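You operate a simulated robot arm through the tools that you are given. There is no shell and no other tool. Be economical: measure what you need, move in short steps, check, and stop when the job is done.

The job below is to be done with a simulated two-armed robot. You get a single attempt, and the scene is never put back.

## Task
Pick up the white oil can with one hand, pass it to the other hand and put it on the table deck. Set down upright: white oil can.

The check looks at the end state, three seconds after you hand in, the way a careful person would. Anything else that was tipped, shoved, dropped, spilled or broken makes it a failure.

## Robot
Two 7-joint arms with two-finger parallel grippers on one trunk, on a base that drives. Base frame: it is fixed to the floor where the robot stands at the start and does not move with it; the origin is under the middle of the robot, x ahead of it, y to its left, z up. Units: m, rad, N and s.
The left shoulder is at the start at [0.07, 0.163, 0.97], the right one opposite. With the tool pointing down near the work surface each hand reaches from about 0.1 to 0.84 m from the robot's upright axis, wherever it stands, measured 20 degrees to its own side. Places, roughly: table deck [-0.2, -1.4, 0.9]; white oil can [1.25, 0, 0.5]. Payload 3.43 kg a hand.
The TCP of each hand is the grasp point between the finger pads, 0.034 m short of the fingertips. In the tool frame z runs along the fingers and y along their closing line. Largest opening 0.128 m; finger width 0.024, thickness 0.012; the body of the gripper, 0.048 by 0.13 m, starts 0.096 m behind the TCP.
Orientation is that of the tool frame in the base frame, as a unit quaternion [x, y, z, w]. With the fingers straight down and closing along the base's y, the tool's x points along the base's -x, its y along +y and its z along -z.

## Interface
- The arms move only by the tool drive_tool. It takes "left_increments", "right_increments" or both (then of equal length, played together; a hand with none holds still); each is one flat list of numbers, 7 for each row, row after row: the gripper command, from -1 (fully open) to 1 (shut), values between in proportion, then the shift along the base's x, y, z in m, then the turn, a rotation vector about the base's x, y, z in rad. In form: [hand, x, y, z, wx, wy, wz, hand, x, y, z, wx, wy, wz, ...]. A call has 1 to 10 rows; each row is the pose to reach, as a shift and turn from the pose commanded when the call began. A row lasts 0.2 s, in which the tool goes at most 0.05 m and 0.15 rad; a call with a longer step from one row to the next is refused whole, and so is a gripper value outside its range. A pose out of reach is approached as far as the arm can. The call stops where the force on the tool passes 40 N (or 10 N more than at its start, if that is more) or the arm is blocked; 0.2 s more then pass. Each finger travels about 0.153 m/s and halts on what it meets, pressing with about 27 N; the grip force reading is that of the motor and also rises with nothing between the fingers. The clock runs only during rows and for 0.2 s after the last one: add rows that repeat a pose to give the fingers time. It gives the time, the measured TCP pose, the force on the tool (base axes), the opening and the grip force at its end, in the units of the frame above (readings bear some noise), with the torque about the TCP (base axes, N m) and any sound that the robot's microphone picked up, and new pictures: "pictures" is both (left out), scene, wrist or none (wrist: the cameras of the hands that moved).
- Cameras (640 x 400 px; columns grow to the right, rows downward): "scene" is now at [0.1467, 0.0089, 1.2037]; the picture's right is [0.15, -0.99, 0.00], its down [-0.59, -0.09, -0.80] and it looks along [0.79, 0.12, -0.60] (base axes); focal length 254 px, centre (320, 200). "left" rides on the left gripper at [0.076, 0.011, -0.16] in its tool frame; the picture's right is [-0.15, 0.99, 0.00], its down [-0.88, -0.13, -0.46] and it looks along [-0.45, -0.07, 0.89] (tool axes); focal length 234 px, centre (320, 200). "right" rides on the right gripper at [0.076, -0.011, -0.16] in its tool frame; the picture's right is [0.15, 0.99, 0.00], its down [-0.88, 0.13, -0.46] and it looks along [-0.45, 0.07, 0.89] (tool axes); focal length 234 px, centre (320, 200). There is no depth. A picture from a camera that has moved, and an enlarged one, comes with that camera's place and axes in the base frame and with its lens. The place of the scene camera against the robot may be out by one fixed shift of up to 0.018 m in any direction.
- lift_body(by): slides the trunk up (or, below 0, down) by that many m; the arms and the scene camera ride with it, the base frame stays. It gives what a move gives, with no picture.
- drive_base(legs): drives the robot by 1 to 6 legs, each [ahead, left, turn to the left] in m, m and rad, along the robot's own axes; the way and the turn of a leg run together, so that a leg with both is an arc; at most 1.5 m and 3.142 rad a leg. The arms and the cameras ride along, it lands a little off, and it stops where it bumps. It gives what a move gives, and a new picture of the scene camera.
- turn_head(pan, tilt): turns the head with the scene camera to pan (to the left, within 1.501 rad either way) and tilt (down, from -0.506 to 1.204), counted from straight ahead of the robot. It gives what a move gives, and a new picture of the scene camera.
- inspect(camera, box): a new picture of the part [left, top, right, bottom] of that camera's present view, enlarged. The clock stands still meanwhile.
- sign_off(): hands the job in; it is judged then, once.

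Work in short steps. Places have to be worked out from the pictures, the camera data and where the tool is seen: move nearer, look again, correct. Check each grasp and each placing, and mend what went wrong. You have 120 turns and 260 pictures in all, those below and enlarged ones among them. Open the grippers and draw the arms clear of the work before you hand the job in, unless the task says otherwise; then end with one line.

The tools are called after "Emit:" by a JSON object that holds its "op" and its "data". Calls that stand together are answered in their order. drive_tool: Moves the arms, as the interface text tells. Its arguments: {"type":"object","properties":{"left_increments":{"type":"array","items":{"type":"number"}},"right_increments":{"type":"array","items":{"type":"number"}},"pictures":{"type":"string","enum":["both","scene","wrist","none"]}},"required":[]} The other tools are called the same way: lift_body (by) slides the trunk up or down; drive_base (legs) drives the base; turn_head (pan, tilt) turns the head that bears the scene camera; inspect (camera, box) takes an enlarged picture of a part of a camera's view; sign_off () hands the job in.

At the start:

```text
time: 0.0
left_tool_pos: [0.4972, 0.2417, 0.739]
left_ee_rot: [0.0, 1.0, 0.0, 0.0]
left_force: [-0.2, -0.1, 0.5]
left_moment: [0.0, -0.02, -0.02]
left_width: 0.128
left_grip_force: 0.0
right_tool_pos: [0.5304, -0.2008, 0.7245]
right_ee_rot: [0.0, 1.0, 0.001, 0.0]
right_force: [0.3, -1.0, -1.0]
right_moment: [-0.01, 0.02, 0.0]
right_width: 0.1282
right_grip_force: 0.0
trunk travel left (down, up): [-0.45, 0.49]
robot x, y, heading: [-0.001, 0.0003, -0.003]
head pan, tilt: [0.154, 0.641]
```

scene: 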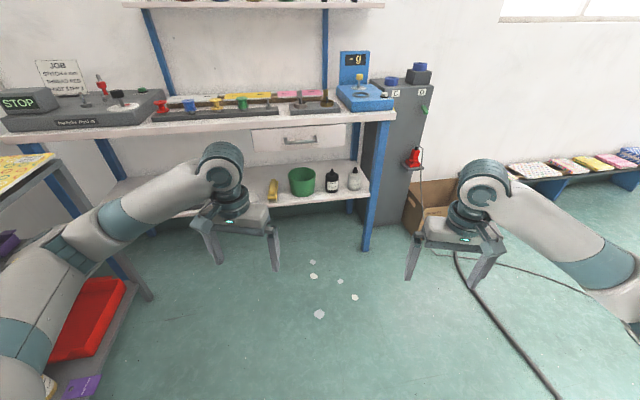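
right: 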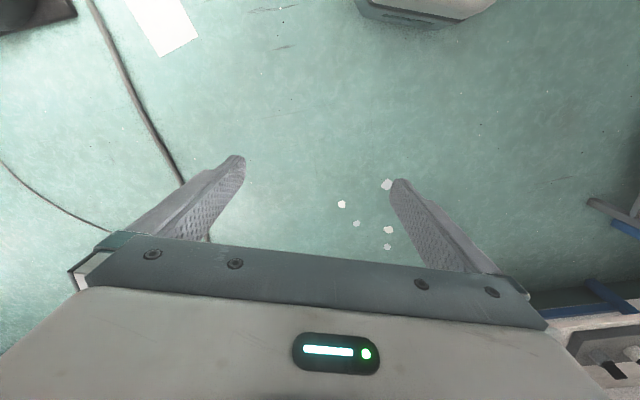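
left: 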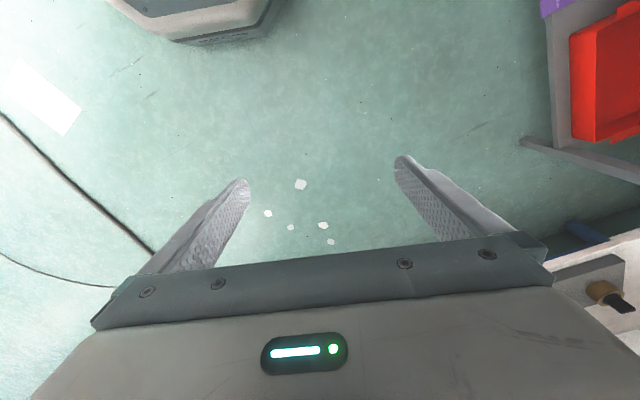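

The white can seems to stand on the lower shelf of the bench at about pixel (354,178). I enlarge that part to see it better.

Emit:
{"op": "inspect", "data": {"camera": "scene", "box": [250, 120, 410, 220]}}

Emit:
{"op": "turn_head", "data": {"pan": -1.45, "tilt": 0.5}}

```text
4.00 times, centred on (330, 170) of scene
camera zoom: at [0.1467, 0.0089, 1.2037], right [0.15, -0.99, 0.0], down [-0.59, -0.09, -0.8], along [0.79, 0.12, -0.6], focal length 1016 px, centre (280, 320)
```

zoom: 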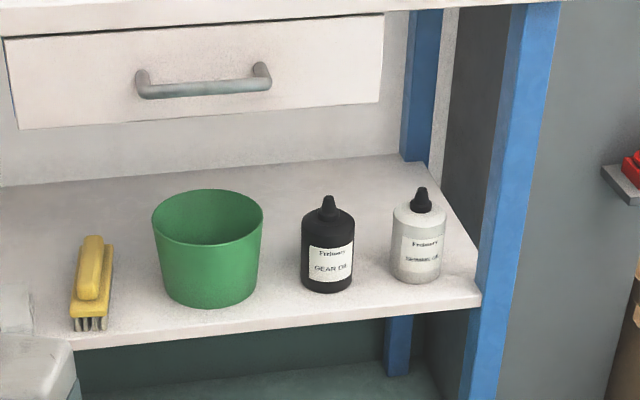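

```text
time: 1.7
left_tool_pos: [0.4969, 0.2415, 0.7399]
left_ee_rot: [0.0, 1.0, 0.0, 0.0]
left_force: [-0.1, -0.1, 0.2]
left_moment: [0.01, 0.02, 0.0]
left_width: 0.1279
left_grip_force: 0.1
right_tool_pos: [0.53, -0.2019, 0.7245]
right_ee_rot: [0.001, 1.0, 0.0, 0.001]
right_force: [-0.6, -0.8, 0.0]
right_moment: [0.03, 0.03, -0.01]
right_width: 0.1277
right_grip_force: 0.1
trunk travel left (down, up): [-0.45, 0.49]
robot x, y, heading: [-0.0013, -0.0012, 0.001]
head pan, tilt: [-1.45, 0.499]
camera scene: at [0.0716, -0.0947, 1.2164], right [-0.99, -0.12, 0.0], down [-0.06, 0.48, -0.88], along [0.11, -0.87, -0.48], focal length 254 px, centre (320, 200)
```

scene: 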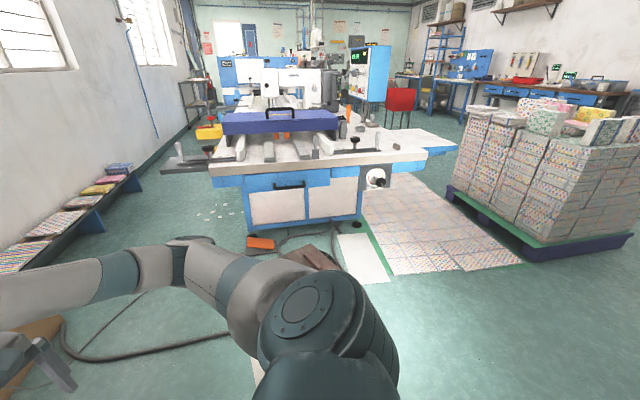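

The machine to the right must carry the "table deck". I enlarge it.

Emit:
{"op": "inspect", "data": {"camera": "scene", "box": [150, 50, 470, 250]}}

Emit:
{"op": "inspect", "data": {"camera": "scene", "box": [320, 90, 480, 190]}}

```text
2.00 times, centred on (310, 150) of scene
camera zoom: at [0.0716, -0.0947, 1.2164], right [-0.99, -0.12, 0.0], down [-0.06, 0.48, -0.88], along [0.11, -0.87, -0.48], focal length 508 px, centre (340, 300)
```

zoom: 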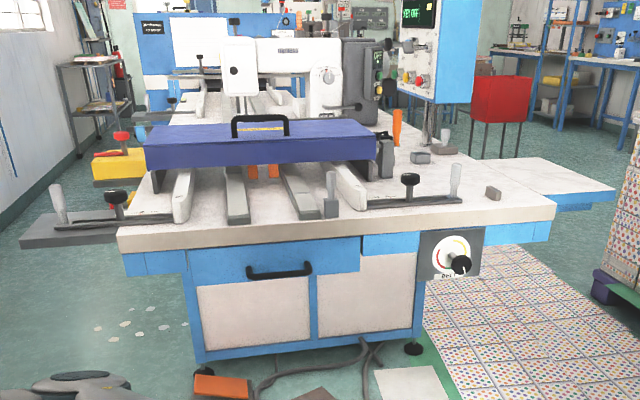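

```text
4.00 times, centred on (400, 140) of scene
camera zoom: at [0.0716, -0.0947, 1.2164], right [-0.99, -0.12, 0.0], down [-0.06, 0.48, -0.88], along [0.11, -0.87, -0.48], focal length 1016 px, centre (0, 440)
```

zoom: 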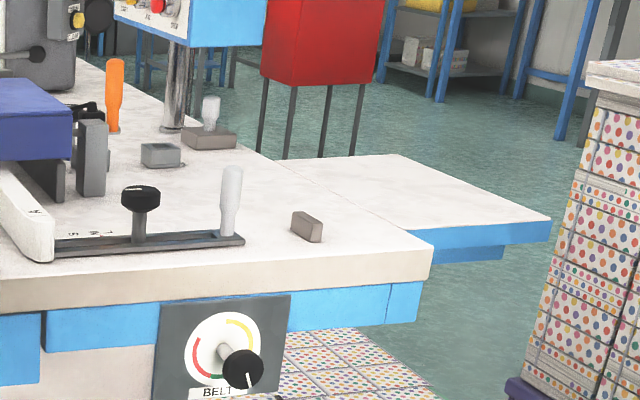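

The deck is about 0.9 m high, with its front edge near y = -1.13, and has a free right-hand part. First the can: I look ahead again, lower the trunk and drive a bit closer, slightly to the right so that the left hand can take it.

Emit:
{"op": "turn_head", "data": {"pan": 0.15, "tilt": 0.6}}

Emit:
{"op": "lift_body", "data": {"by": -0.15}}

Emit:
{"op": "drive_base", "data": {"legs": [[0.38, -0.1, 0]]}}

```text
time: 3.3
left_tool_pos: [0.4975, 0.2417, 0.7399]
left_ee_rot: [0.0, 1.0, 0.0, 0.001]
left_force: [0.9, 0.2, 0.2]
left_moment: [-0.02, 0.04, 0.01]
left_width: 0.1279
left_grip_force: 0.1
right_tool_pos: [0.5306, -0.2017, 0.7256]
right_ee_rot: [0.0, 1.0, 0.0, 0.0]
right_force: [-0.2, 0.6, 0.1]
right_moment: [0.01, -0.01, 0.01]
right_width: 0.1278
right_grip_force: 0.0
trunk travel left (down, up): [-0.45, 0.49]
robot x, y, heading: [-0.0038, 0.0018, 0.005]
head pan, tilt: [0.15, 0.6]
camera scene: at [0.148, 0.0088, 1.2073], right [0.15, -0.99, 0.0], down [-0.56, -0.08, -0.82], along [0.82, 0.12, -0.57], focal length 254 px, centre (320, 200)
```

scene: 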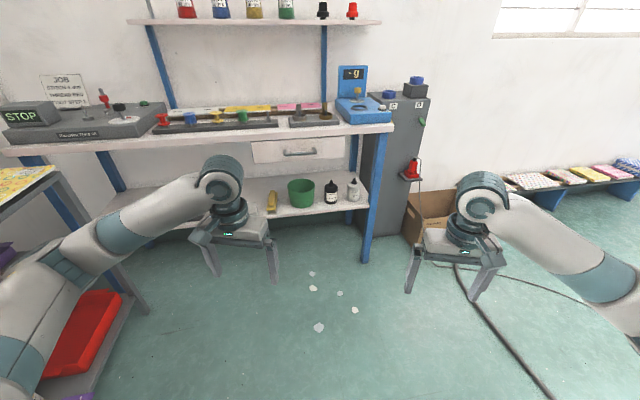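

```text
time: 5.1
left_tool_pos: [0.4982, 0.2419, 0.5899]
left_ee_rot: [0.0, 1.0, 0.0, -0.001]
left_force: [-0.6, 0.5, 0.3]
left_moment: [0.02, 0.05, -0.03]
left_width: 0.128
left_grip_force: 0.1
right_tool_pos: [0.5316, -0.2018, 0.5747]
right_ee_rot: [0.001, 1.0, 0.0, 0.0]
right_force: [-0.7, -0.5, -0.6]
right_moment: [-0.01, -0.03, -0.01]
right_width: 0.128
right_grip_force: 0.0
trunk travel left (down, up): [-0.3, 0.64]
robot x, y, heading: [-0.0008, 0.0015, -0.001]
head pan, tilt: [0.15, 0.6]
```

```text
time: 7.6
left_tool_pos: [0.8812, 0.1365, 0.5899]
left_ee_rot: [0.004, 1.0, 0.0, 0.0]
left_force: [0.3, -0.4, -0.4]
left_moment: [-0.07, 0.02, -0.04]
left_width: 0.1281
left_grip_force: 0.0
right_tool_pos: [0.9112, -0.3067, 0.5745]
right_ee_rot: [0.004, 1.0, 0.0, 0.0]
right_force: [0.7, 0.0, 0.2]
right_moment: [0.0, 0.0, 0.0]
right_width: 0.1282
right_grip_force: 0.1
trunk travel left (down, up): [-0.3, 0.64]
robot x, y, heading: [0.3805, -0.104, -0.009]
head pan, tilt: [0.15, 0.6]
camera scene: at [0.5302, -0.094, 1.0572], right [0.14, -0.99, 0.0], down [-0.56, -0.08, -0.82], along [0.82, 0.12, -0.57], focal length 254 px, centre (320, 200)
```

scene: 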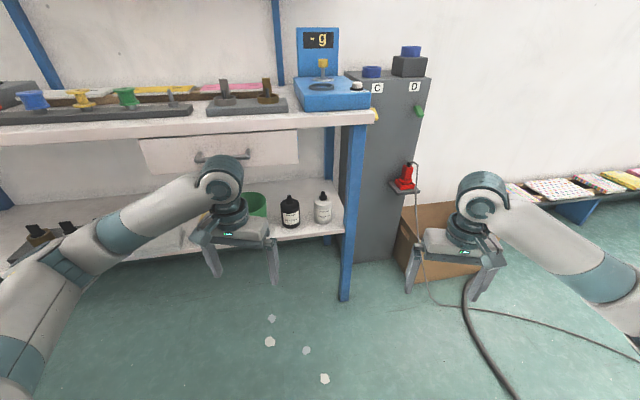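

Now a close-up to triangulate the can against the first picture.

Emit:
{"op": "inspect", "data": {"camera": "scene", "box": [230, 150, 390, 250]}}

```text
4.00 times, centred on (310, 200) of scene
camera zoom: at [0.5302, -0.094, 1.0572], right [0.14, -0.99, 0.0], down [-0.56, -0.08, -0.82], along [0.82, 0.12, -0.57], focal length 1016 px, centre (360, 200)
```

zoom: 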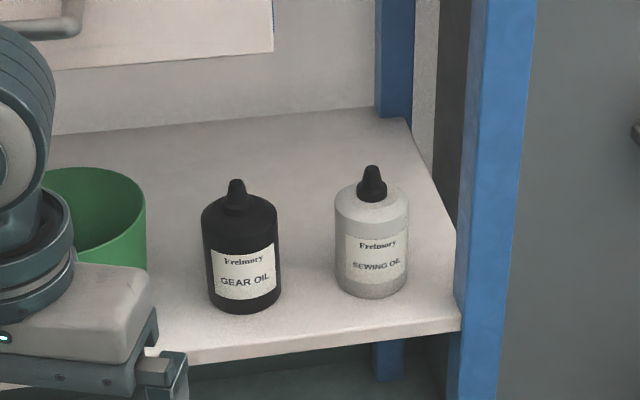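

The can's base is at about (1.244, 0.00, 0.48), about 65 mm across and 125 mm tall including the cap. The left hand will approach sloping down about 35°, yawed a little away from the post; first I pre-orient it and look through the wrist camera.

Emit:
{"op": "drive_tool", "data": {"left_increments": [-0.6, 0.016, -0.012, 0.008, -0.012, -0.12, -0.023, -0.6, 0.032, -0.024, 0.016, -0.024, -0.239, -0.046, -0.6, 0.048, -0.036, 0.024, -0.036, -0.359, -0.069, -0.6, 0.064, -0.048, 0.032, -0.048, -0.478, -0.092, -0.6, 0.08, -0.06, 0.04, -0.06, -0.598, -0.115, -0.6, 0.096, -0.072, 0.048, -0.072, -0.718, -0.138, -0.6, 0.112, -0.084, 0.056, -0.084, -0.837, -0.161, -0.6, 0.13, -0.1, 0.06, -0.096, -0.957, -0.184, -0.6, 0.13, -0.1, 0.06, -0.096, -0.957, -0.184]}}

```text
time: 9.6
left_tool_pos: [1.0109, 0.0348, 0.6499]
left_ee_rot: [0.093, 0.882, -0.045, 0.46]
left_force: [-0.2, 0.2, 0.7]
left_moment: [0.02, -0.03, -0.01]
left_width: 0.1027
left_grip_force: 0.0
right_tool_pos: [0.91, -0.3077, 0.5751]
right_ee_rot: [0.003, 1.0, 0.001, 0.001]
right_force: [-0.2, 0.4, -0.5]
right_moment: [-0.02, 0.0, 0.0]
right_width: 0.1283
right_grip_force: 0.1
trunk travel left (down, up): [-0.3, 0.64]
robot x, y, heading: [0.3812, -0.104, -0.007]
head pan, tilt: [0.15, 0.6]
camera scene: at [0.5299, -0.0939, 1.0573], right [0.14, -0.99, 0.0], down [-0.56, -0.08, -0.82], along [0.82, 0.12, -0.57], focal length 254 px, centre (320, 200)
camera left: at [0.8414, 0.0811, 0.6795], right [0.28, 0.95, 0.13], down [0.1, -0.16, 0.98], along [0.95, -0.26, -0.14], focal length 234 px, centre (320, 200)
```

scene: 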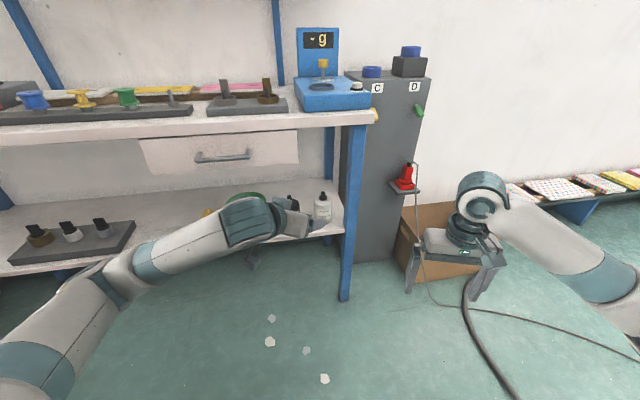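
left: 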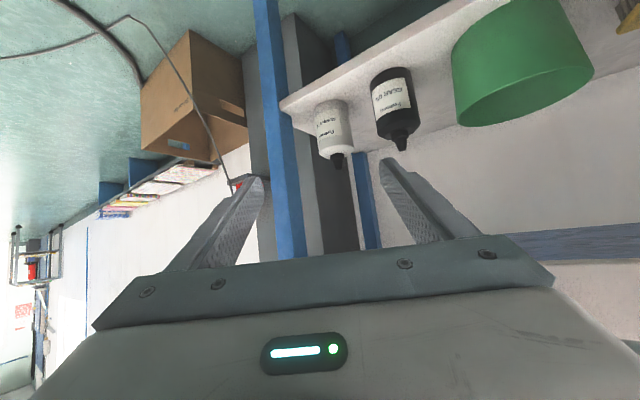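

The wrist view is upside down but shows the can well; I enlarge it to fix its height.

Emit:
{"op": "inspect", "data": {"camera": "left", "box": [250, 70, 410, 170]}}

```text
4.00 times, centred on (330, 120) of left
camera zoom: at [0.8414, 0.0811, 0.6795], right [0.28, 0.95, 0.13], down [0.1, -0.16, 0.98], along [0.95, -0.26, -0.14], focal length 937 px, centre (280, 520)
```

zoom: 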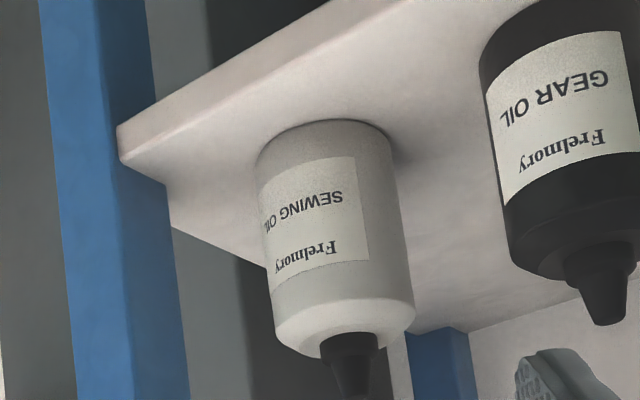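

The wrist ray puts the shelf rather near z = 0.45; I move closer to a pre-grasp about 15 cm short and triangulate from the wrist camera again.

Emit:
{"op": "drive_tool", "data": {"left_increments": [-0.6, 0.03, 0, -0.016, 0, 0, 0, -0.6, 0.06, 0, -0.032, 0, 0, 0, -0.6, 0.09, 0, -0.048, 0, 0, 0, -0.6, 0.119, 0, -0.064, 0, 0, 0, -0.6, 0.119, 0, -0.064, 0, 0, 0]}}

Emit:
{"op": "inspect", "data": {"camera": "left", "box": [220, 60, 420, 185]}}

```text
time: 10.8
left_tool_pos: [1.1303, 0.0376, 0.584]
left_ee_rot: [0.091, 0.882, -0.044, 0.459]
left_force: [0.3, 0.0, 0.4]
left_moment: [0.01, 0.0, 0.0]
left_width: 0.1022
left_grip_force: 0.0
right_tool_pos: [0.9104, -0.3074, 0.5745]
right_ee_rot: [0.003, 1.0, 0.001, 0.0]
right_force: [0.7, -0.1, -0.3]
right_moment: [0.01, -0.05, 0.0]
right_width: 0.1279
right_grip_force: 0.1
trunk travel left (down, up): [-0.3, 0.64]
robot x, y, heading: [0.3833, -0.1025, -0.004]
head pan, tilt: [0.15, 0.6]
camera scene: at [0.5299, -0.0939, 1.0573], right [0.14, -0.99, 0.0], down [-0.56, -0.08, -0.82], along [0.82, 0.12, -0.57], focal length 254 px, centre (320, 200)
camera left: at [0.9615, 0.0839, 0.6149], right [0.28, 0.95, 0.13], down [0.1, -0.16, 0.98], along [0.95, -0.26, -0.14], focal length 234 px, centre (320, 200)
```

scene: 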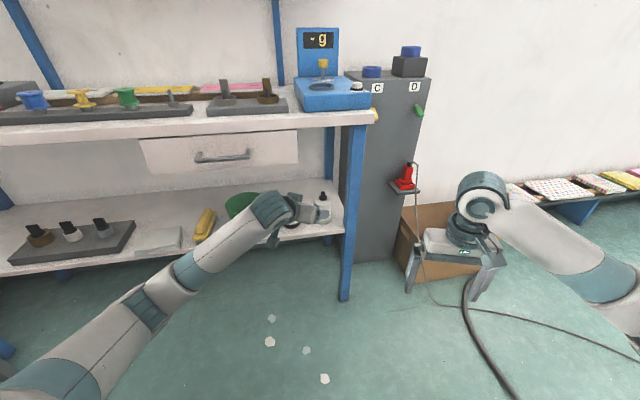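
left: 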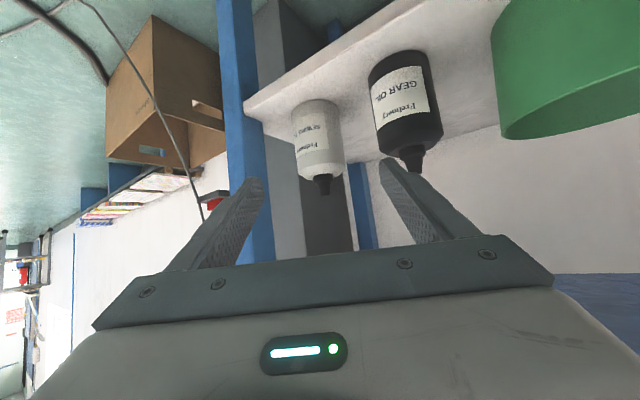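

```text
3.20 times, centred on (320, 122) of left
camera zoom: at [0.9615, 0.0839, 0.6149], right [0.28, 0.95, 0.13], down [0.1, -0.16, 0.98], along [0.95, -0.26, -0.14], focal length 749 px, centre (320, 448)
```

zoom: 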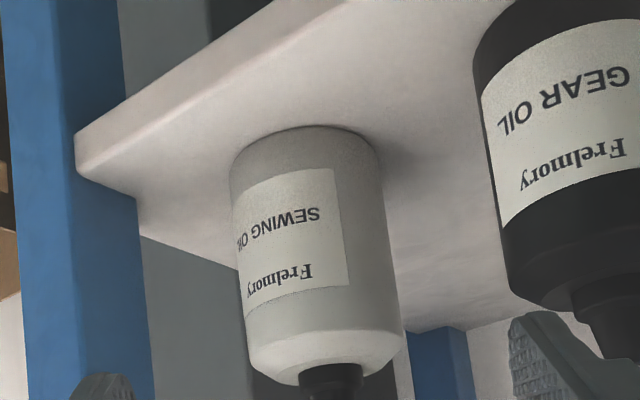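

Two wrist views agree: the can's axis is at (1.256, 0.009), its base at z ≈ 0.446, diameter about 64 mm, and it lies on my approach line. I advance 10 cm and look.

Emit:
{"op": "drive_tool", "data": {"left_increments": [-0.6, 0.025, -0.0057, -0.0194, 0, 0, 0, -0.6, 0.05, -0.0114, -0.0388, 0, 0, 0, -0.6, 0.0756, -0.0172, -0.0582, 0, 0, 0, -0.6, 0.0756, -0.0172, -0.0582, 0, 0, 0]}}

```text
time: 11.8
left_tool_pos: [1.2067, 0.019, 0.5258]
left_ee_rot: [0.092, 0.882, -0.045, 0.459]
left_force: [0.1, 0.5, -0.3]
left_moment: [-0.03, 0.0, -0.04]
left_width: 0.1022
left_grip_force: 0.1
right_tool_pos: [0.911, -0.3083, 0.5751]
right_ee_rot: [0.003, 1.0, -0.001, 0.0]
right_force: [0.7, -0.6, -0.6]
right_moment: [0.02, 0.02, 0.0]
right_width: 0.1281
right_grip_force: 0.0
trunk travel left (down, up): [-0.3, 0.64]
robot x, y, heading: [0.3848, -0.1023, -0.008]
head pan, tilt: [0.15, 0.6]
camera scene: at [0.53, -0.0939, 1.0573], right [0.14, -0.99, 0.0], down [-0.56, -0.08, -0.82], along [0.82, 0.12, -0.57], focal length 254 px, centre (320, 200)
camera left: at [1.0373, 0.065, 0.5558], right [0.28, 0.95, 0.13], down [0.1, -0.16, 0.98], along [0.95, -0.26, -0.14], focal length 234 px, centre (320, 200)
```

scene: 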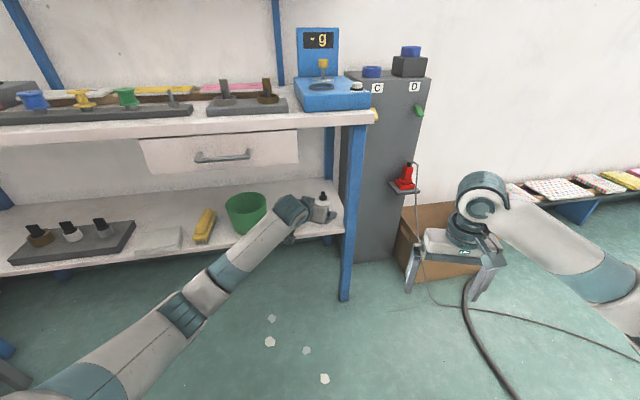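
left: 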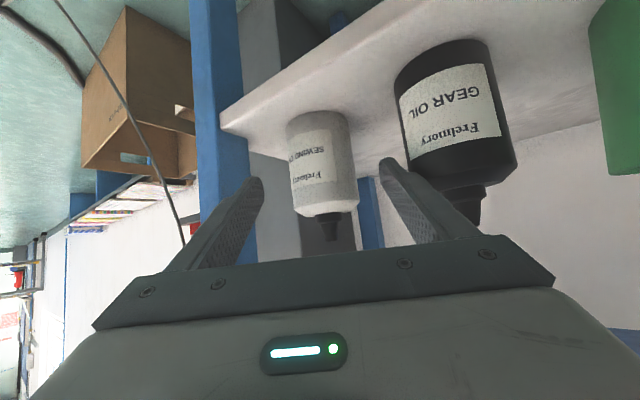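

The can sits centred between the fingers. I go the last 6 cm.

Emit:
{"op": "drive_tool", "data": {"left_increments": [-0.6, 0.017, -0.0035, -0.013, 0, 0, 0, -0.6, 0.034, -0.007, -0.026, 0, 0, 0, -0.6, 0.049, -0.01, -0.038, 0, 0, 0, -0.6, 0.049, -0.01, -0.038, 0, 0, 0]}}

Emit:
{"op": "inspect", "data": {"camera": "scene", "box": [240, 160, 400, 260]}}

```text
time: 12.8
left_tool_pos: [1.2549, 0.0099, 0.4896]
left_ee_rot: [0.092, 0.882, -0.044, 0.46]
left_force: [-0.5, 0.7, 0.8]
left_moment: [0.01, -0.05, 0.01]
left_width: 0.1023
left_grip_force: 0.0
right_tool_pos: [0.9112, -0.3074, 0.5752]
right_ee_rot: [0.003, 1.0, 0.0, 0.0]
right_force: [-0.1, 0.2, -0.2]
right_moment: [0.04, 0.03, 0.02]
right_width: 0.1276
right_grip_force: 0.0
trunk travel left (down, up): [-0.3, 0.64]
robot x, y, heading: [0.3837, -0.1012, -0.008]
head pan, tilt: [0.15, 0.6]
camera scene: at [0.5299, -0.0939, 1.0573], right [0.14, -0.99, 0.0], down [-0.56, -0.08, -0.82], along [0.82, 0.12, -0.57], focal length 254 px, centre (320, 200)
camera left: at [1.0854, 0.0548, 0.5191], right [0.28, 0.95, 0.13], down [0.1, -0.16, 0.98], along [0.95, -0.26, -0.14], focal length 234 px, centre (320, 200)
```

scene: 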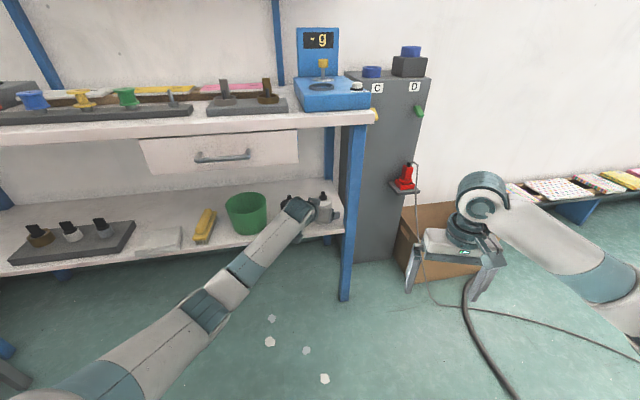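
left: 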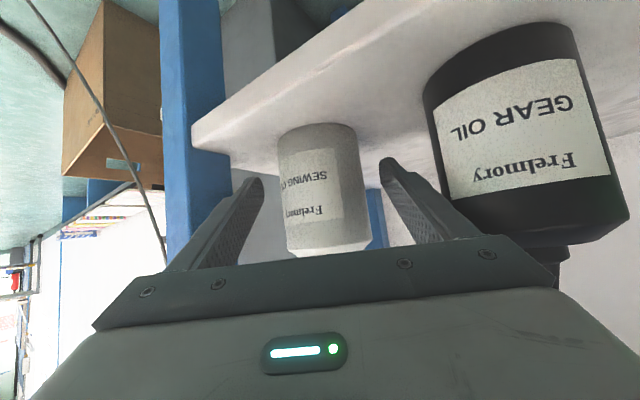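

```text
4.00 times, centred on (320, 210) of scene
camera zoom: at [0.5299, -0.0939, 1.0573], right [0.14, -0.99, 0.0], down [-0.56, -0.08, -0.82], along [0.82, 0.12, -0.57], focal length 1016 px, centre (320, 160)
```

zoom: 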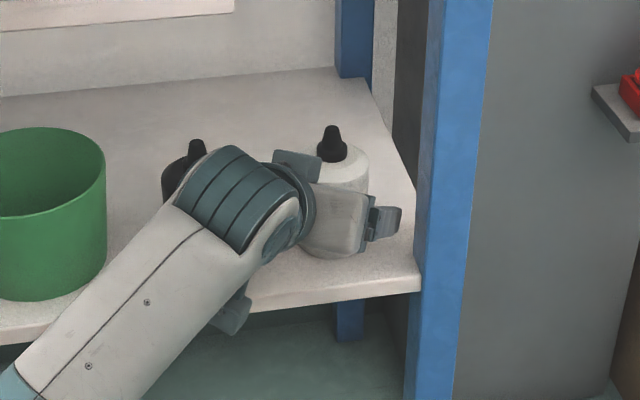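

The can is between the pads, its axis perhaps 1 cm beyond the TCP. I nudge ahead 8 mm and close gently.

Emit:
{"op": "drive_tool", "data": {"left_increments": [-0.6, 0.008, -0.0015, 0, 0, 0, 0, -0.3, 0.008, -0.0015, 0, 0, 0, 0, 0, 0.008, -0.0015, 0, 0, 0, 0, 0.5, 0.008, -0.0015, 0, 0, 0, 0, 1, 0.008, -0.0015, 0, 0, 0, 0, 1, 0.008, -0.0015, 0, 0, 0, 0, 1, 0.008, -0.0015, 0, 0, 0, 0], "pictures": "wrist"}}

```text
time: 14.4
left_tool_pos: [1.2619, 0.007, 0.4879]
left_ee_rot: [0.092, 0.882, -0.044, 0.46]
left_force: [0.1, 1.0, -0.4]
left_moment: [0.01, 0.04, -0.05]
left_width: 0.0669
left_grip_force: 26.8
right_tool_pos: [0.9109, -0.307, 0.5755]
right_ee_rot: [0.003, 1.0, 0.0, 0.0]
right_force: [-0.3, -0.7, 0.2]
right_moment: [-0.02, 0.02, -0.04]
right_width: 0.128
right_grip_force: 0.0
trunk travel left (down, up): [-0.3, 0.64]
robot x, y, heading: [0.3759, -0.1017, -0.008]
head pan, tilt: [0.15, 0.6]
camera left: at [1.0931, 0.0536, 0.5188], right [0.28, 0.95, 0.13], down [0.1, -0.16, 0.98], along [0.95, -0.26, -0.14], focal length 234 px, centre (320, 200)
```

left: 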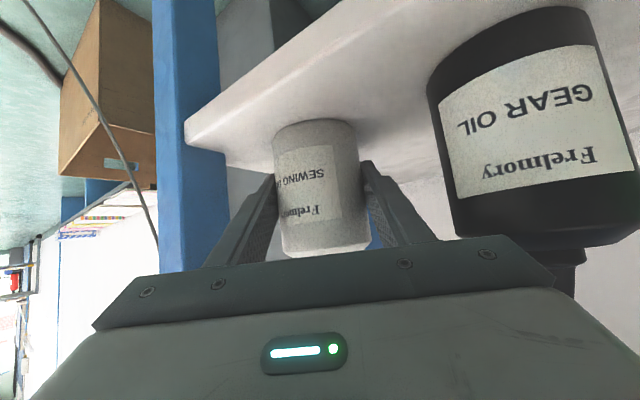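

The fingers hold it at 67 mm. I lift it straight up 4 cm to test the grip.

Emit:
{"op": "drive_tool", "data": {"left_increments": [1, 0, 0, 0.01, 0, 0, 0, 1, 0, 0, 0.025, 0, 0, 0, 1, 0, 0, 0.04, 0, 0, 0, 1, 0, 0, 0.04, 0, 0, 0]}}

```text
time: 15.4
left_tool_pos: [1.2619, 0.0093, 0.5291]
left_ee_rot: [0.091, 0.882, -0.044, 0.46]
left_force: [-0.4, 0.1, -3.5]
left_moment: [0.04, 0.05, -0.01]
left_width: 0.0671
left_grip_force: 27.4
right_tool_pos: [0.9108, -0.3076, 0.5744]
right_ee_rot: [0.003, 1.0, 0.0, 0.0]
right_force: [-0.1, 0.0, 0.4]
right_moment: [-0.03, 0.0, 0.0]
right_width: 0.1282
right_grip_force: 0.0
trunk travel left (down, up): [-0.3, 0.64]
robot x, y, heading: [0.3844, -0.1038, -0.006]
head pan, tilt: [0.15, 0.6]
camera scene: at [0.5303, -0.0939, 1.0572], right [0.14, -0.99, 0.0], down [-0.56, -0.08, -0.82], along [0.82, 0.12, -0.57], focal length 254 px, centre (320, 200)
camera left: at [1.093, 0.0541, 0.5598], right [0.28, 0.95, 0.13], down [0.1, -0.16, 0.98], along [0.95, -0.26, -0.14], focal length 234 px, centre (320, 200)
```

scene: 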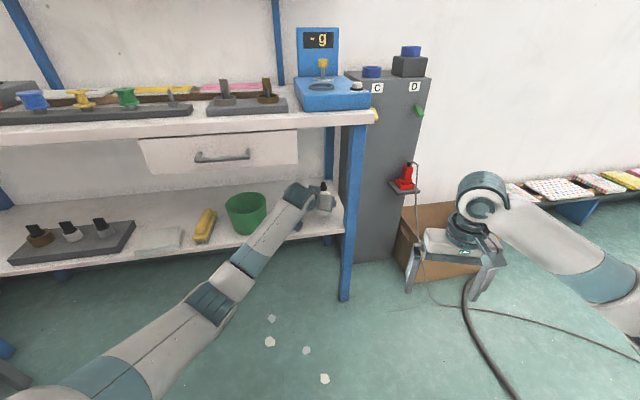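
left: 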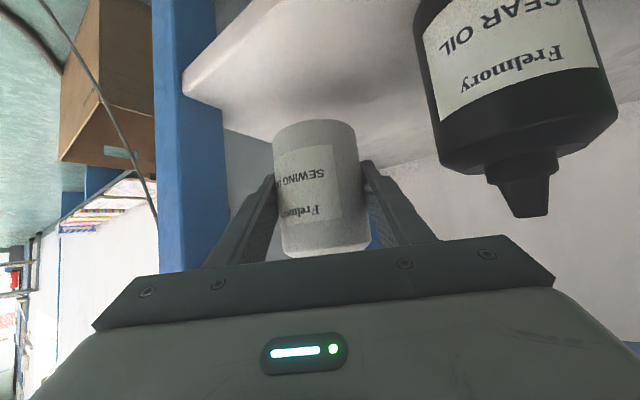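

It hangs firmly at about 3.5 N. I draw it straight back out of the shelf, 0.32 m.

Emit:
{"op": "drive_tool", "data": {"left_increments": [1, -0.03, 0, 0.01, 0, 0, 0, 1, -0.07, 0, 0.015, 0, 0, 0, 1, -0.11, 0, 0.02, 0, 0, 0, 1, -0.15, 0, 0.03, 0, 0, 0, 1, -0.19, 0, 0.04, 0, 0, 0, 1, -0.23, 0, 0.05, 0, 0, 0, 1, -0.27, 0, 0.05, 0, 0, 0, 1, -0.3, 0, 0.05, 0, 0, 0, 1, -0.32, 0, 0.05, 0, 0, 0, 1, -0.32, 0, 0.05, 0, 0, 0]}}

```text
time: 17.6
left_tool_pos: [0.9428, 0.0079, 0.579]
left_ee_rot: [0.091, 0.882, -0.044, 0.46]
left_force: [0.6, -0.6, -2.1]
left_moment: [0.01, 0.04, 0.0]
left_width: 0.0668
left_grip_force: 26.2
right_tool_pos: [0.9116, -0.3065, 0.5759]
right_ee_rot: [0.003, 1.0, 0.0, 0.0]
right_force: [0.0, -0.1, 0.9]
right_moment: [-0.02, -0.01, 0.0]
right_width: 0.1281
right_grip_force: 0.2
trunk travel left (down, up): [-0.3, 0.64]
robot x, y, heading: [0.3824, -0.1039, -0.01]
head pan, tilt: [0.15, 0.6]
camera scene: at [0.53, -0.0939, 1.0573], right [0.14, -0.99, 0.0], down [-0.56, -0.08, -0.82], along [0.82, 0.12, -0.57], focal length 254 px, centre (320, 200)
camera left: at [0.773, 0.0528, 0.6091], right [0.28, 0.95, 0.13], down [0.1, -0.16, 0.98], along [0.95, -0.26, -0.14], focal length 234 px, centre (320, 200)
```

scene: 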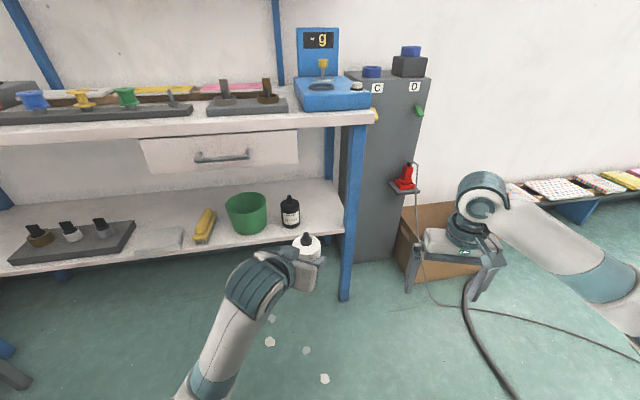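
left: 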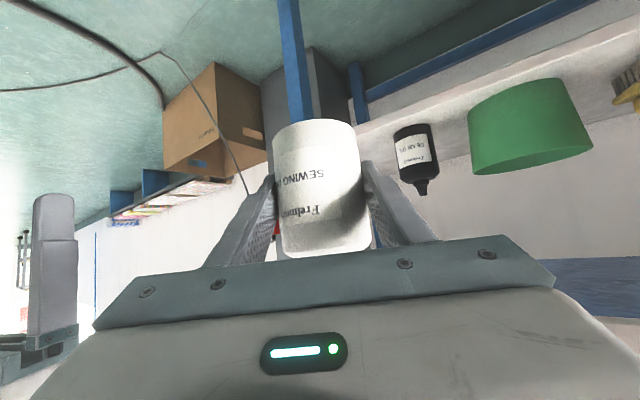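

The can is clear of the bench. I back the robot away to near its start and raise the trunk for handover room.

Emit:
{"op": "drive_base", "data": {"legs": [[-0.36, 0, 0]]}}

Emit:
{"op": "lift_body", "data": {"by": 0.15}}

Emit:
{"op": "turn_head", "data": {"pan": 0.0, "tilt": 0.75}}

```text
time: 19.9
left_tool_pos: [0.5837, 0.0084, 0.5788]
left_ee_rot: [0.092, 0.882, -0.045, 0.46]
left_force: [0.6, 0.6, -2.8]
left_moment: [-0.01, 0.02, 0.0]
left_width: 0.0667
left_grip_force: 27.0
right_tool_pos: [0.5516, -0.306, 0.575]
right_ee_rot: [0.005, 1.0, 0.0, 0.0]
right_force: [0.6, -0.7, -1.8]
right_moment: [0.0, 0.0, 0.0]
right_width: 0.1281
right_grip_force: 0.0
trunk travel left (down, up): [-0.3, 0.64]
robot x, y, heading: [0.0239, -0.0976, -0.013]
head pan, tilt: [0.15, 0.6]
camera scene: at [0.1715, -0.0909, 1.0573], right [0.14, -0.99, 0.0], down [-0.56, -0.08, -0.82], along [0.82, 0.11, -0.57], focal length 254 px, centre (320, 200)
```

scene: 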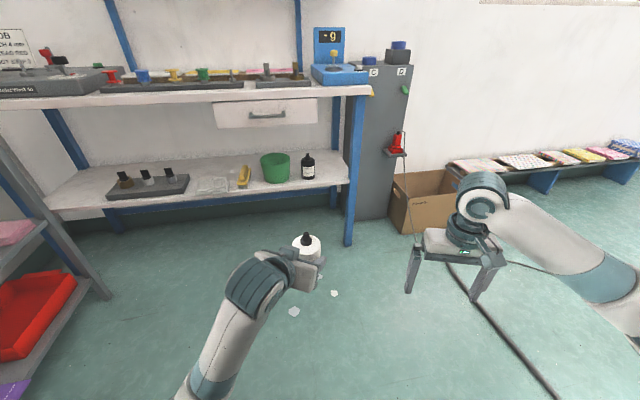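

```text
time: 21.6
left_tool_pos: [0.5844, 0.0086, 0.7284]
left_ee_rot: [0.093, 0.882, -0.045, 0.46]
left_force: [0.5, 0.3, -2.9]
left_moment: [0.0, 0.02, 0.0]
left_width: 0.0669
left_grip_force: 27.4
right_tool_pos: [0.5523, -0.3051, 0.7245]
right_ee_rot: [0.005, 1.0, -0.001, 0.0]
right_force: [0.3, -0.4, -0.9]
right_moment: [-0.01, 0.03, 0.02]
right_width: 0.1279
right_grip_force: 0.1
trunk travel left (down, up): [-0.45, 0.49]
robot x, y, heading: [0.0258, -0.0953, -0.016]
head pan, tilt: [0.15, 0.6]
```

```text
time: 22.3
left_tool_pos: [0.5853, 0.0086, 0.7292]
left_ee_rot: [0.093, 0.882, -0.045, 0.46]
left_force: [-0.6, 0.3, -3.5]
left_moment: [0.04, 0.02, 0.0]
left_width: 0.0669
left_grip_force: 27.2
right_tool_pos: [0.5525, -0.3058, 0.7254]
right_ee_rot: [0.005, 1.0, 0.001, 0.0]
right_force: [0.0, -0.5, -0.7]
right_moment: [0.0, 0.01, 0.01]
right_width: 0.1281
right_grip_force: 0.0
trunk travel left (down, up): [-0.45, 0.49]
robot x, y, heading: [0.0224, -0.0991, -0.017]
head pan, tilt: [0.0, 0.75]
camera scene: at [0.1672, -0.1041, 1.1944], right [-0.01, -1.0, 0.0], down [-0.68, 0.01, -0.73], along [0.73, -0.01, -0.68], focal length 254 px, centre (320, 200)
```

scene: 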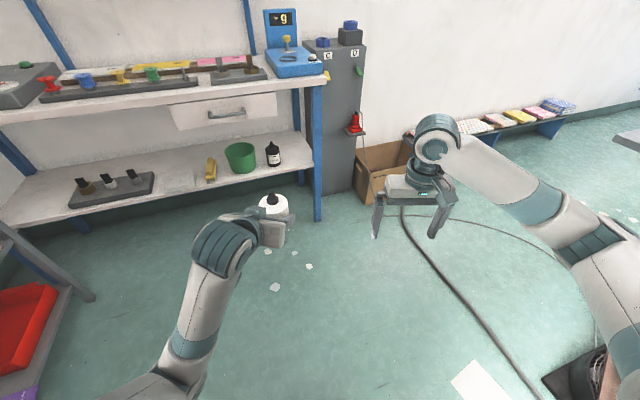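

The robot stands clear. Now I bring the left hand (with can) toward the middle and raise and turn the right gripper about 79° so it closes square to the left one, for a grip from above.

Emit:
{"op": "drive_tool", "data": {"left_increments": [1, 0, -0.008, 0, 0, 0, 0, 1, 0, -0.016, 0, 0, 0, 0, 1, 0, -0.024, 0, 0, 0, 0, 1, 0, -0.032, 0, 0, 0, 0, 1, 0, -0.04, 0, 0, 0, 0, 1, 0, -0.048, 0, 0, 0, 0, 1, 0, -0.056, 0, 0, 0, 0, 1, 0, -0.064, 0, 0, 0, 0, 1, 0, -0.072, 0, 0, 0, 0, 1, 0, -0.08, 0, 0, 0, 0], "right_increments": [-0.4, 0, 0, 0.02, 0, 0, 0.137, -0.4, 0, 0, 0.04, 0, 0, 0.275, -0.4, 0, 0, 0.06, 0, 0, 0.412, -0.4, 0, 0, 0.08, 0, 0, 0.549, -0.4, 0, 0, 0.1, 0, 0, 0.687, -0.4, 0, 0, 0.12, 0, 0, 0.824, -0.4, 0, 0, 0.14, 0, 0, 0.961, -0.4, 0, 0, 0.16, 0, 0, 1.098, -0.4, 0, 0, 0.18, 0, 0, 1.236, -0.4, 0, 0, 0.2, 0, 0, 1.373]}}

```text
time: 24.5
left_tool_pos: [0.5831, -0.0713, 0.7287]
left_ee_rot: [0.092, 0.882, -0.044, 0.46]
left_force: [-0.3, 0.1, -3.1]
left_moment: [0.01, 0.0, -0.04]
left_width: 0.0667
left_grip_force: 26.6
right_tool_pos: [0.5508, -0.3066, 0.9246]
right_ee_rot: [-0.631, 0.775, 0.0, 0.0]
right_force: [0.3, 0.4, -0.5]
right_moment: [0.01, -0.02, 0.0]
right_width: 0.0895
right_grip_force: 0.1
trunk travel left (down, up): [-0.45, 0.49]
robot x, y, heading: [0.0228, -0.0973, -0.012]
head pan, tilt: [0.0, 0.75]
camera scene: at [0.1668, -0.1041, 1.1944], right [-0.01, -1.0, 0.0], down [-0.68, 0.01, -0.73], along [0.73, -0.01, -0.68], focal length 254 px, centre (320, 200)
camera right: at [0.5484, -0.3836, 1.0842], right [-1.0, 0.06, 0.0], down [0.05, 0.89, 0.46], along [0.03, 0.46, -0.89], focal length 234 px, centre (320, 200)
camera left: at [0.4149, -0.0252, 0.7589], right [0.29, 0.95, 0.13], down [0.1, -0.16, 0.98], along [0.95, -0.27, -0.14], focal length 234 px, centre (320, 200)
```

scene: 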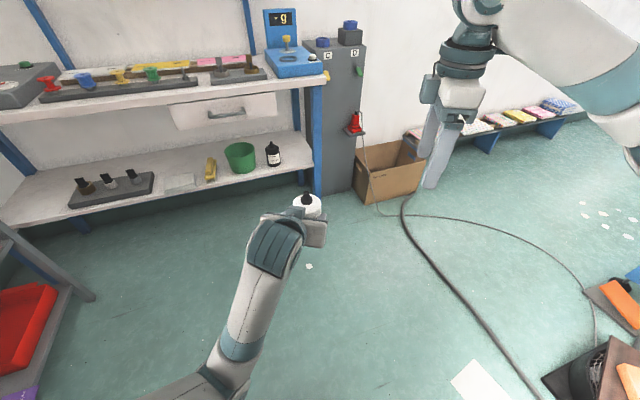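
right: 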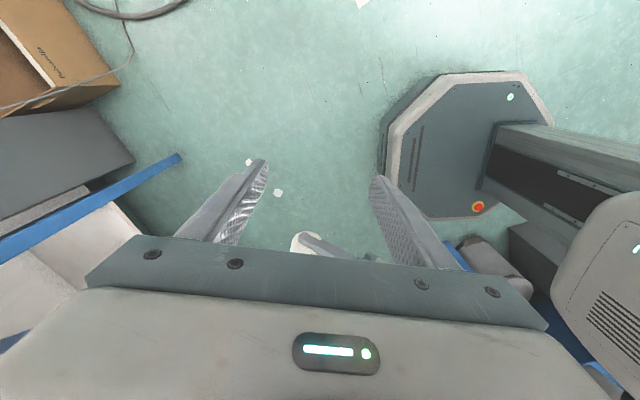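
left: 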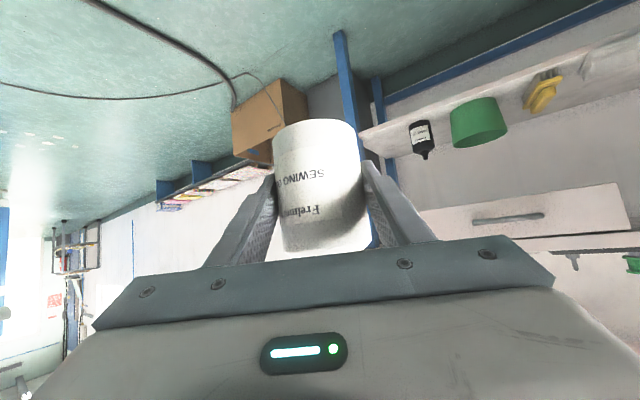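

Right gripper is square to the left one. I move it over the can, staying about 8 cm above the cap, and look.

Emit:
{"op": "drive_tool", "data": {"right_increments": [-0.4, 0.006, 0.04, 0.005, 0, 0, 0, -0.4, 0.012, 0.08, 0.005, 0, 0, 0, -0.4, 0.018, 0.12, 0.005, 0, 0, 0, -0.4, 0.024, 0.16, 0.005, 0, 0, 0, -0.4, 0.03, 0.2, 0.005, 0, 0, 0, -0.4, 0.035, 0.2355, 0.005, 0, 0, 0, -0.4, 0.035, 0.2355, 0.005, 0, 0, 0]}}

Emit:
{"op": "inspect", "data": {"camera": "right", "box": [220, 120, 420, 245]}}

```text
time: 26.1
left_tool_pos: [0.5846, -0.0721, 0.7286]
left_ee_rot: [0.093, 0.882, -0.045, 0.459]
left_force: [0.1, -0.3, -2.9]
left_moment: [0.02, 0.02, 0.04]
left_width: 0.0668
left_grip_force: 27.0
right_tool_pos: [0.5874, -0.07, 0.9307]
right_ee_rot: [-0.629, 0.777, 0.0, 0.0]
right_force: [-0.7, 0.0, -0.6]
right_moment: [-0.01, 0.01, -0.03]
right_width: 0.0897
right_grip_force: 0.0
trunk travel left (down, up): [-0.45, 0.49]
robot x, y, heading: [0.0237, -0.1, -0.012]
head pan, tilt: [0.0, 0.75]
camera scene: at [0.1671, -0.1046, 1.1944], right [-0.01, -1.0, 0.0], down [-0.68, 0.01, -0.73], along [0.73, -0.01, -0.68], focal length 254 px, centre (320, 200)
camera right: at [0.5839, -0.1467, 1.0896], right [-1.0, 0.06, 0.0], down [0.06, 0.89, 0.46], along [0.03, 0.46, -0.89], focal length 234 px, centre (320, 200)
```

scene: 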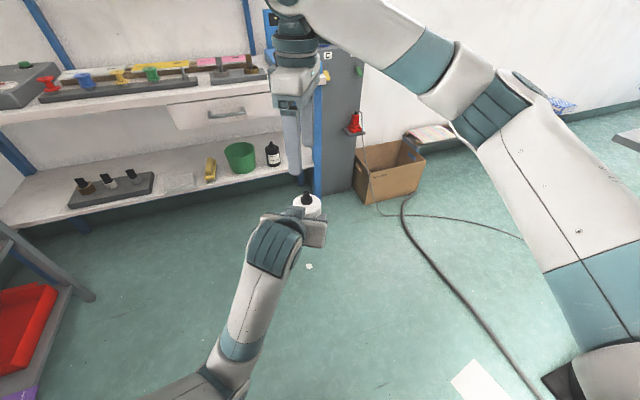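
right: 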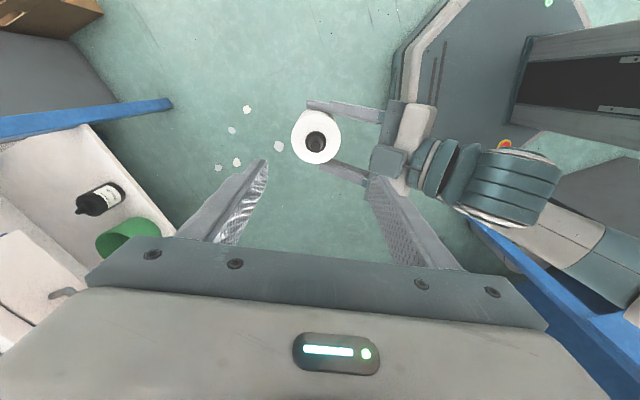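

```text
3.20 times, centred on (320, 182) of right
camera zoom: at [0.5839, -0.1467, 1.0896], right [-1.0, 0.06, 0.0], down [0.06, 0.89, 0.46], along [0.03, 0.46, -0.89], focal length 749 px, centre (320, 256)
```

zoom: 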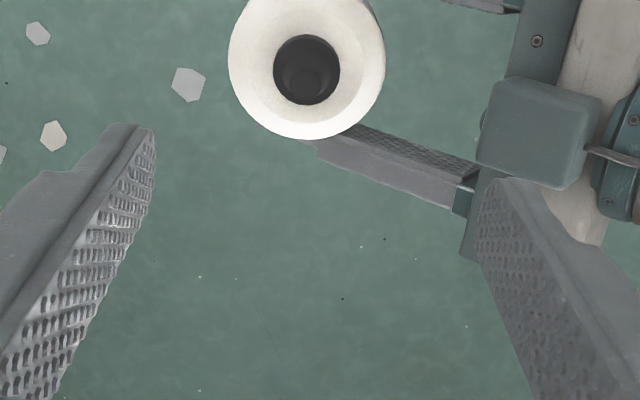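

The right camera puts the can's axis at (0.593, -0.076) with shoulder at z ≈ 0.775. I narrow the opening to 80 mm, centre it and lower until the tips are just above the shoulder, then look again.

Emit:
{"op": "drive_tool", "data": {"right_increments": [-0.25, 0.008, -0.006, 0, 0, 0, 0, -0.25, 0.008, -0.006, -0.03, 0, 0, 0, -0.25, 0.008, -0.006, -0.06, 0, 0, 0, -0.25, 0.008, -0.006, -0.085, 0, 0, 0, -0.25, 0.008, -0.006, -0.105, 0, 0, 0, -0.25, 0.008, -0.006, -0.105, 0, 0, 0]}}

Emit:
{"op": "inspect", "data": {"camera": "scene", "box": [220, 110, 380, 270]}}

```text
time: 27.5
left_tool_pos: [0.5833, -0.0717, 0.7287]
left_ee_rot: [0.093, 0.882, -0.046, 0.46]
left_force: [-0.6, -1.1, -2.5]
left_moment: [0.0, 0.02, 0.01]
left_width: 0.0667
left_grip_force: 27.1
right_tool_pos: [0.595, -0.0776, 0.8236]
right_ee_rot: [-0.63, 0.777, 0.0, 0.0]
right_force: [-0.1, -0.6, 0.4]
right_moment: [-0.02, -0.03, 0.01]
right_width: 0.0799
right_grip_force: 0.0
trunk travel left (down, up): [-0.45, 0.49]
robot x, y, heading: [0.0222, -0.0951, -0.012]
head pan, tilt: [0.0, 0.75]
camera scene: at [0.167, -0.1041, 1.1944], right [-0.01, -1.0, 0.0], down [-0.68, 0.01, -0.73], along [0.73, -0.01, -0.68], focal length 254 px, centre (320, 200)
camera right: at [0.5911, -0.154, 0.9825], right [-1.0, 0.06, 0.0], down [0.06, 0.89, 0.46], along [0.03, 0.46, -0.89], focal length 234 px, centre (320, 200)
```

scene: 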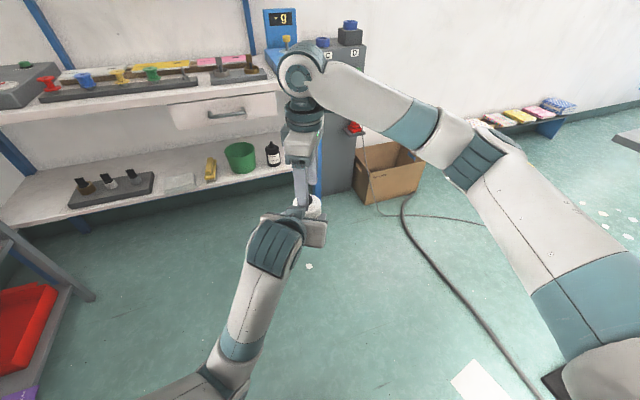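
right: 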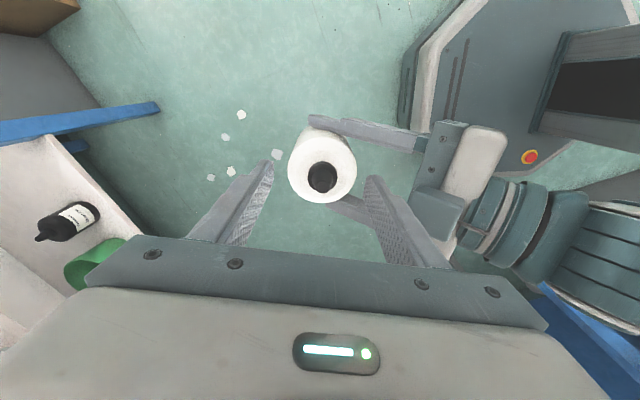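

```text
2.50 times, centred on (300, 190) of scene
camera zoom: at [0.167, -0.1041, 1.1944], right [-0.01, -1.0, 0.0], down [-0.68, 0.01, -0.73], along [0.73, -0.01, -0.68], focal length 635 px, centre (370, 225)
```

zoom: 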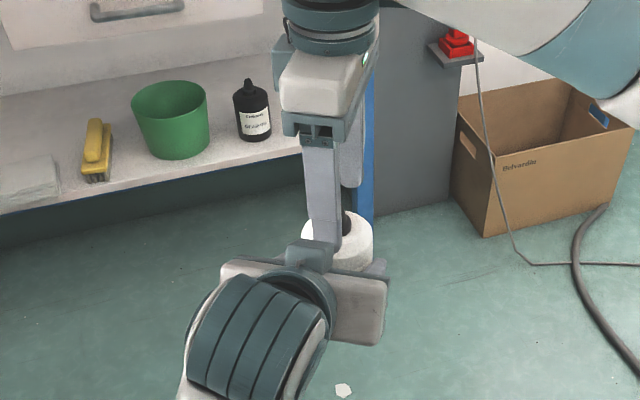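

The can is centred between the right fingers, with about 1 cm to the left gripper's housing. I lower the remaining 6 cm slowly.

Emit:
{"op": "drive_tool", "data": {"right_increments": [-0.25, 0, 0, -0.015, 0, 0, 0, -0.25, 0, 0, -0.03, 0, 0, 0, -0.25, 0, 0, -0.045, 0, 0, 0, -0.25, 0, 0, -0.058, 0, 0, 0, -0.25, 0, 0, -0.058, 0, 0, 0]}}

Emit:
{"op": "inspect", "data": {"camera": "right", "box": [220, 120, 420, 245]}}

```text
time: 28.7
left_tool_pos: [0.5843, -0.0712, 0.7285]
left_ee_rot: [0.094, 0.881, -0.046, 0.461]
left_force: [0.5, 0.2, -2.3]
left_moment: [0.01, 0.01, 0.0]
left_width: 0.0665
left_grip_force: 26.9
right_tool_pos: [0.5945, -0.077, 0.7668]
right_ee_rot: [-0.629, 0.777, 0.0, 0.0]
right_force: [0.9, -0.4, 0.6]
right_moment: [-0.03, 0.0, -0.01]
right_width: 0.08
right_grip_force: 0.0
trunk travel left (down, up): [-0.45, 0.49]
robot x, y, heading: [0.0212, -0.0996, -0.007]
head pan, tilt: [0.0, 0.75]
camera scene: at [0.1671, -0.1041, 1.1944], right [-0.01, -1.0, 0.0], down [-0.68, 0.01, -0.73], along [0.73, -0.01, -0.68], focal length 254 px, centre (320, 200)
camera right: at [0.5916, -0.1539, 0.9255], right [-1.0, 0.06, 0.0], down [0.05, 0.89, 0.46], along [0.03, 0.46, -0.89], focal length 234 px, centre (320, 200)
```

scene: 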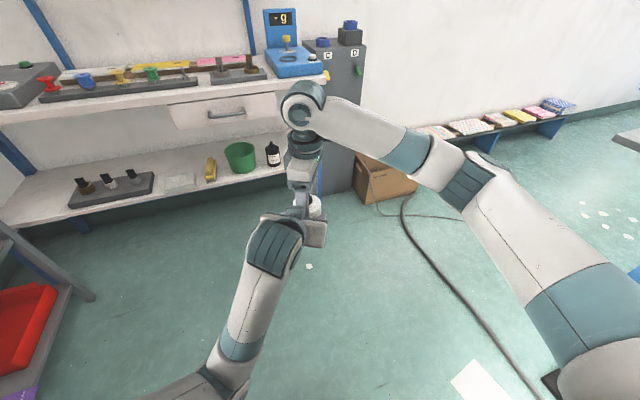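
right: 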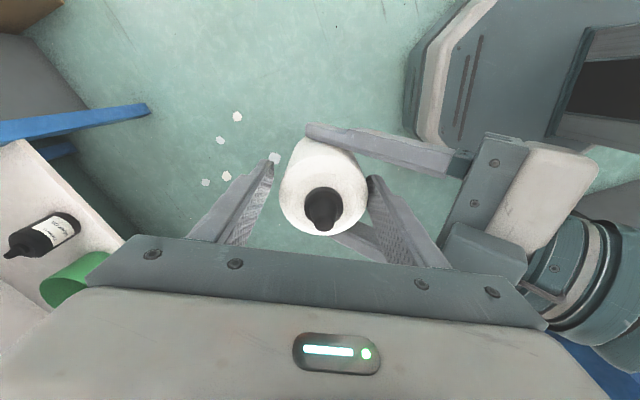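

```text
3.20 times, centred on (320, 182) of right
camera zoom: at [0.5916, -0.1539, 0.9255], right [-1.0, 0.06, 0.0], down [0.05, 0.89, 0.46], along [0.03, 0.46, -0.89], focal length 749 px, centre (320, 256)
```

zoom: 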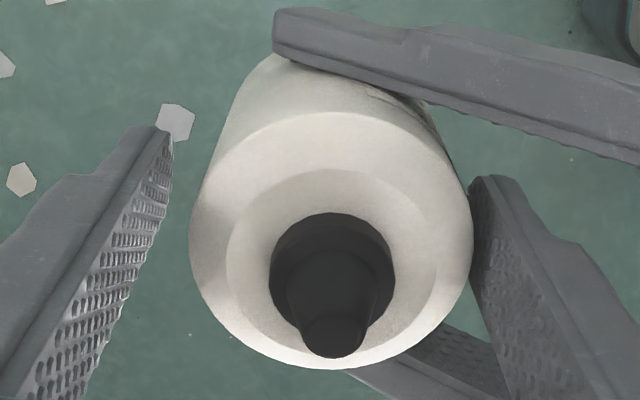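

The can is about 3 mm off centre toward the near finger. I shift that much and close the right hand while the left still holds.

Emit:
{"op": "drive_tool", "data": {"right_increments": [-0.25, -0.003, 0, 0, 0, 0, 0, -0.1, -0.003, 0, 0, 0, 0, 0, 0, -0.003, 0, 0, 0, 0, 0, 0.3, -0.003, 0, 0, 0, 0, 0, 1, -0.003, 0, 0, 0, 0, 0, 1, -0.003, 0, 0, 0, 0, 0, 1, -0.003, 0, 0, 0, 0, 0], "pictures": "wrist"}}

```text
time: 30.3
left_tool_pos: [0.5841, -0.0711, 0.7285]
left_ee_rot: [0.094, 0.882, -0.046, 0.459]
left_force: [-1.7, 0.8, -1.8]
left_moment: [-0.01, 0.0, 0.01]
left_width: 0.0666
left_grip_force: 26.6
right_tool_pos: [0.5933, -0.0776, 0.7662]
right_ee_rot: [-0.629, 0.777, 0.0, 0.0]
right_force: [2.1, -0.4, -0.2]
right_moment: [0.03, -0.03, -0.05]
right_width: 0.0667
right_grip_force: 26.9
trunk travel left (down, up): [-0.45, 0.49]
robot x, y, heading: [0.0268, -0.0983, -0.011]
head pan, tilt: [0.0, 0.75]
camera right: at [0.5884, -0.1537, 0.9254], right [-1.0, 0.06, 0.0], down [0.06, 0.89, 0.46], along [0.03, 0.46, -0.89], focal length 234 px, centre (320, 200)
```

right: 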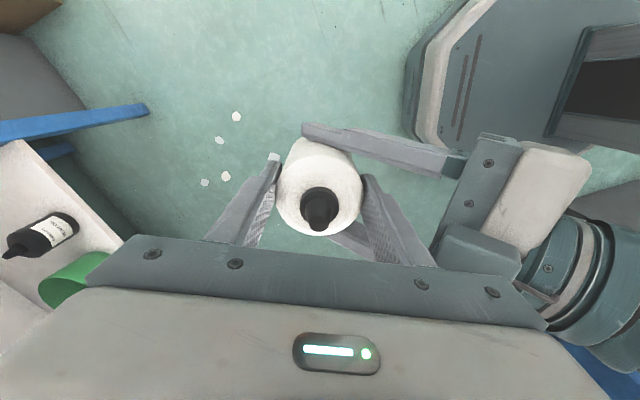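

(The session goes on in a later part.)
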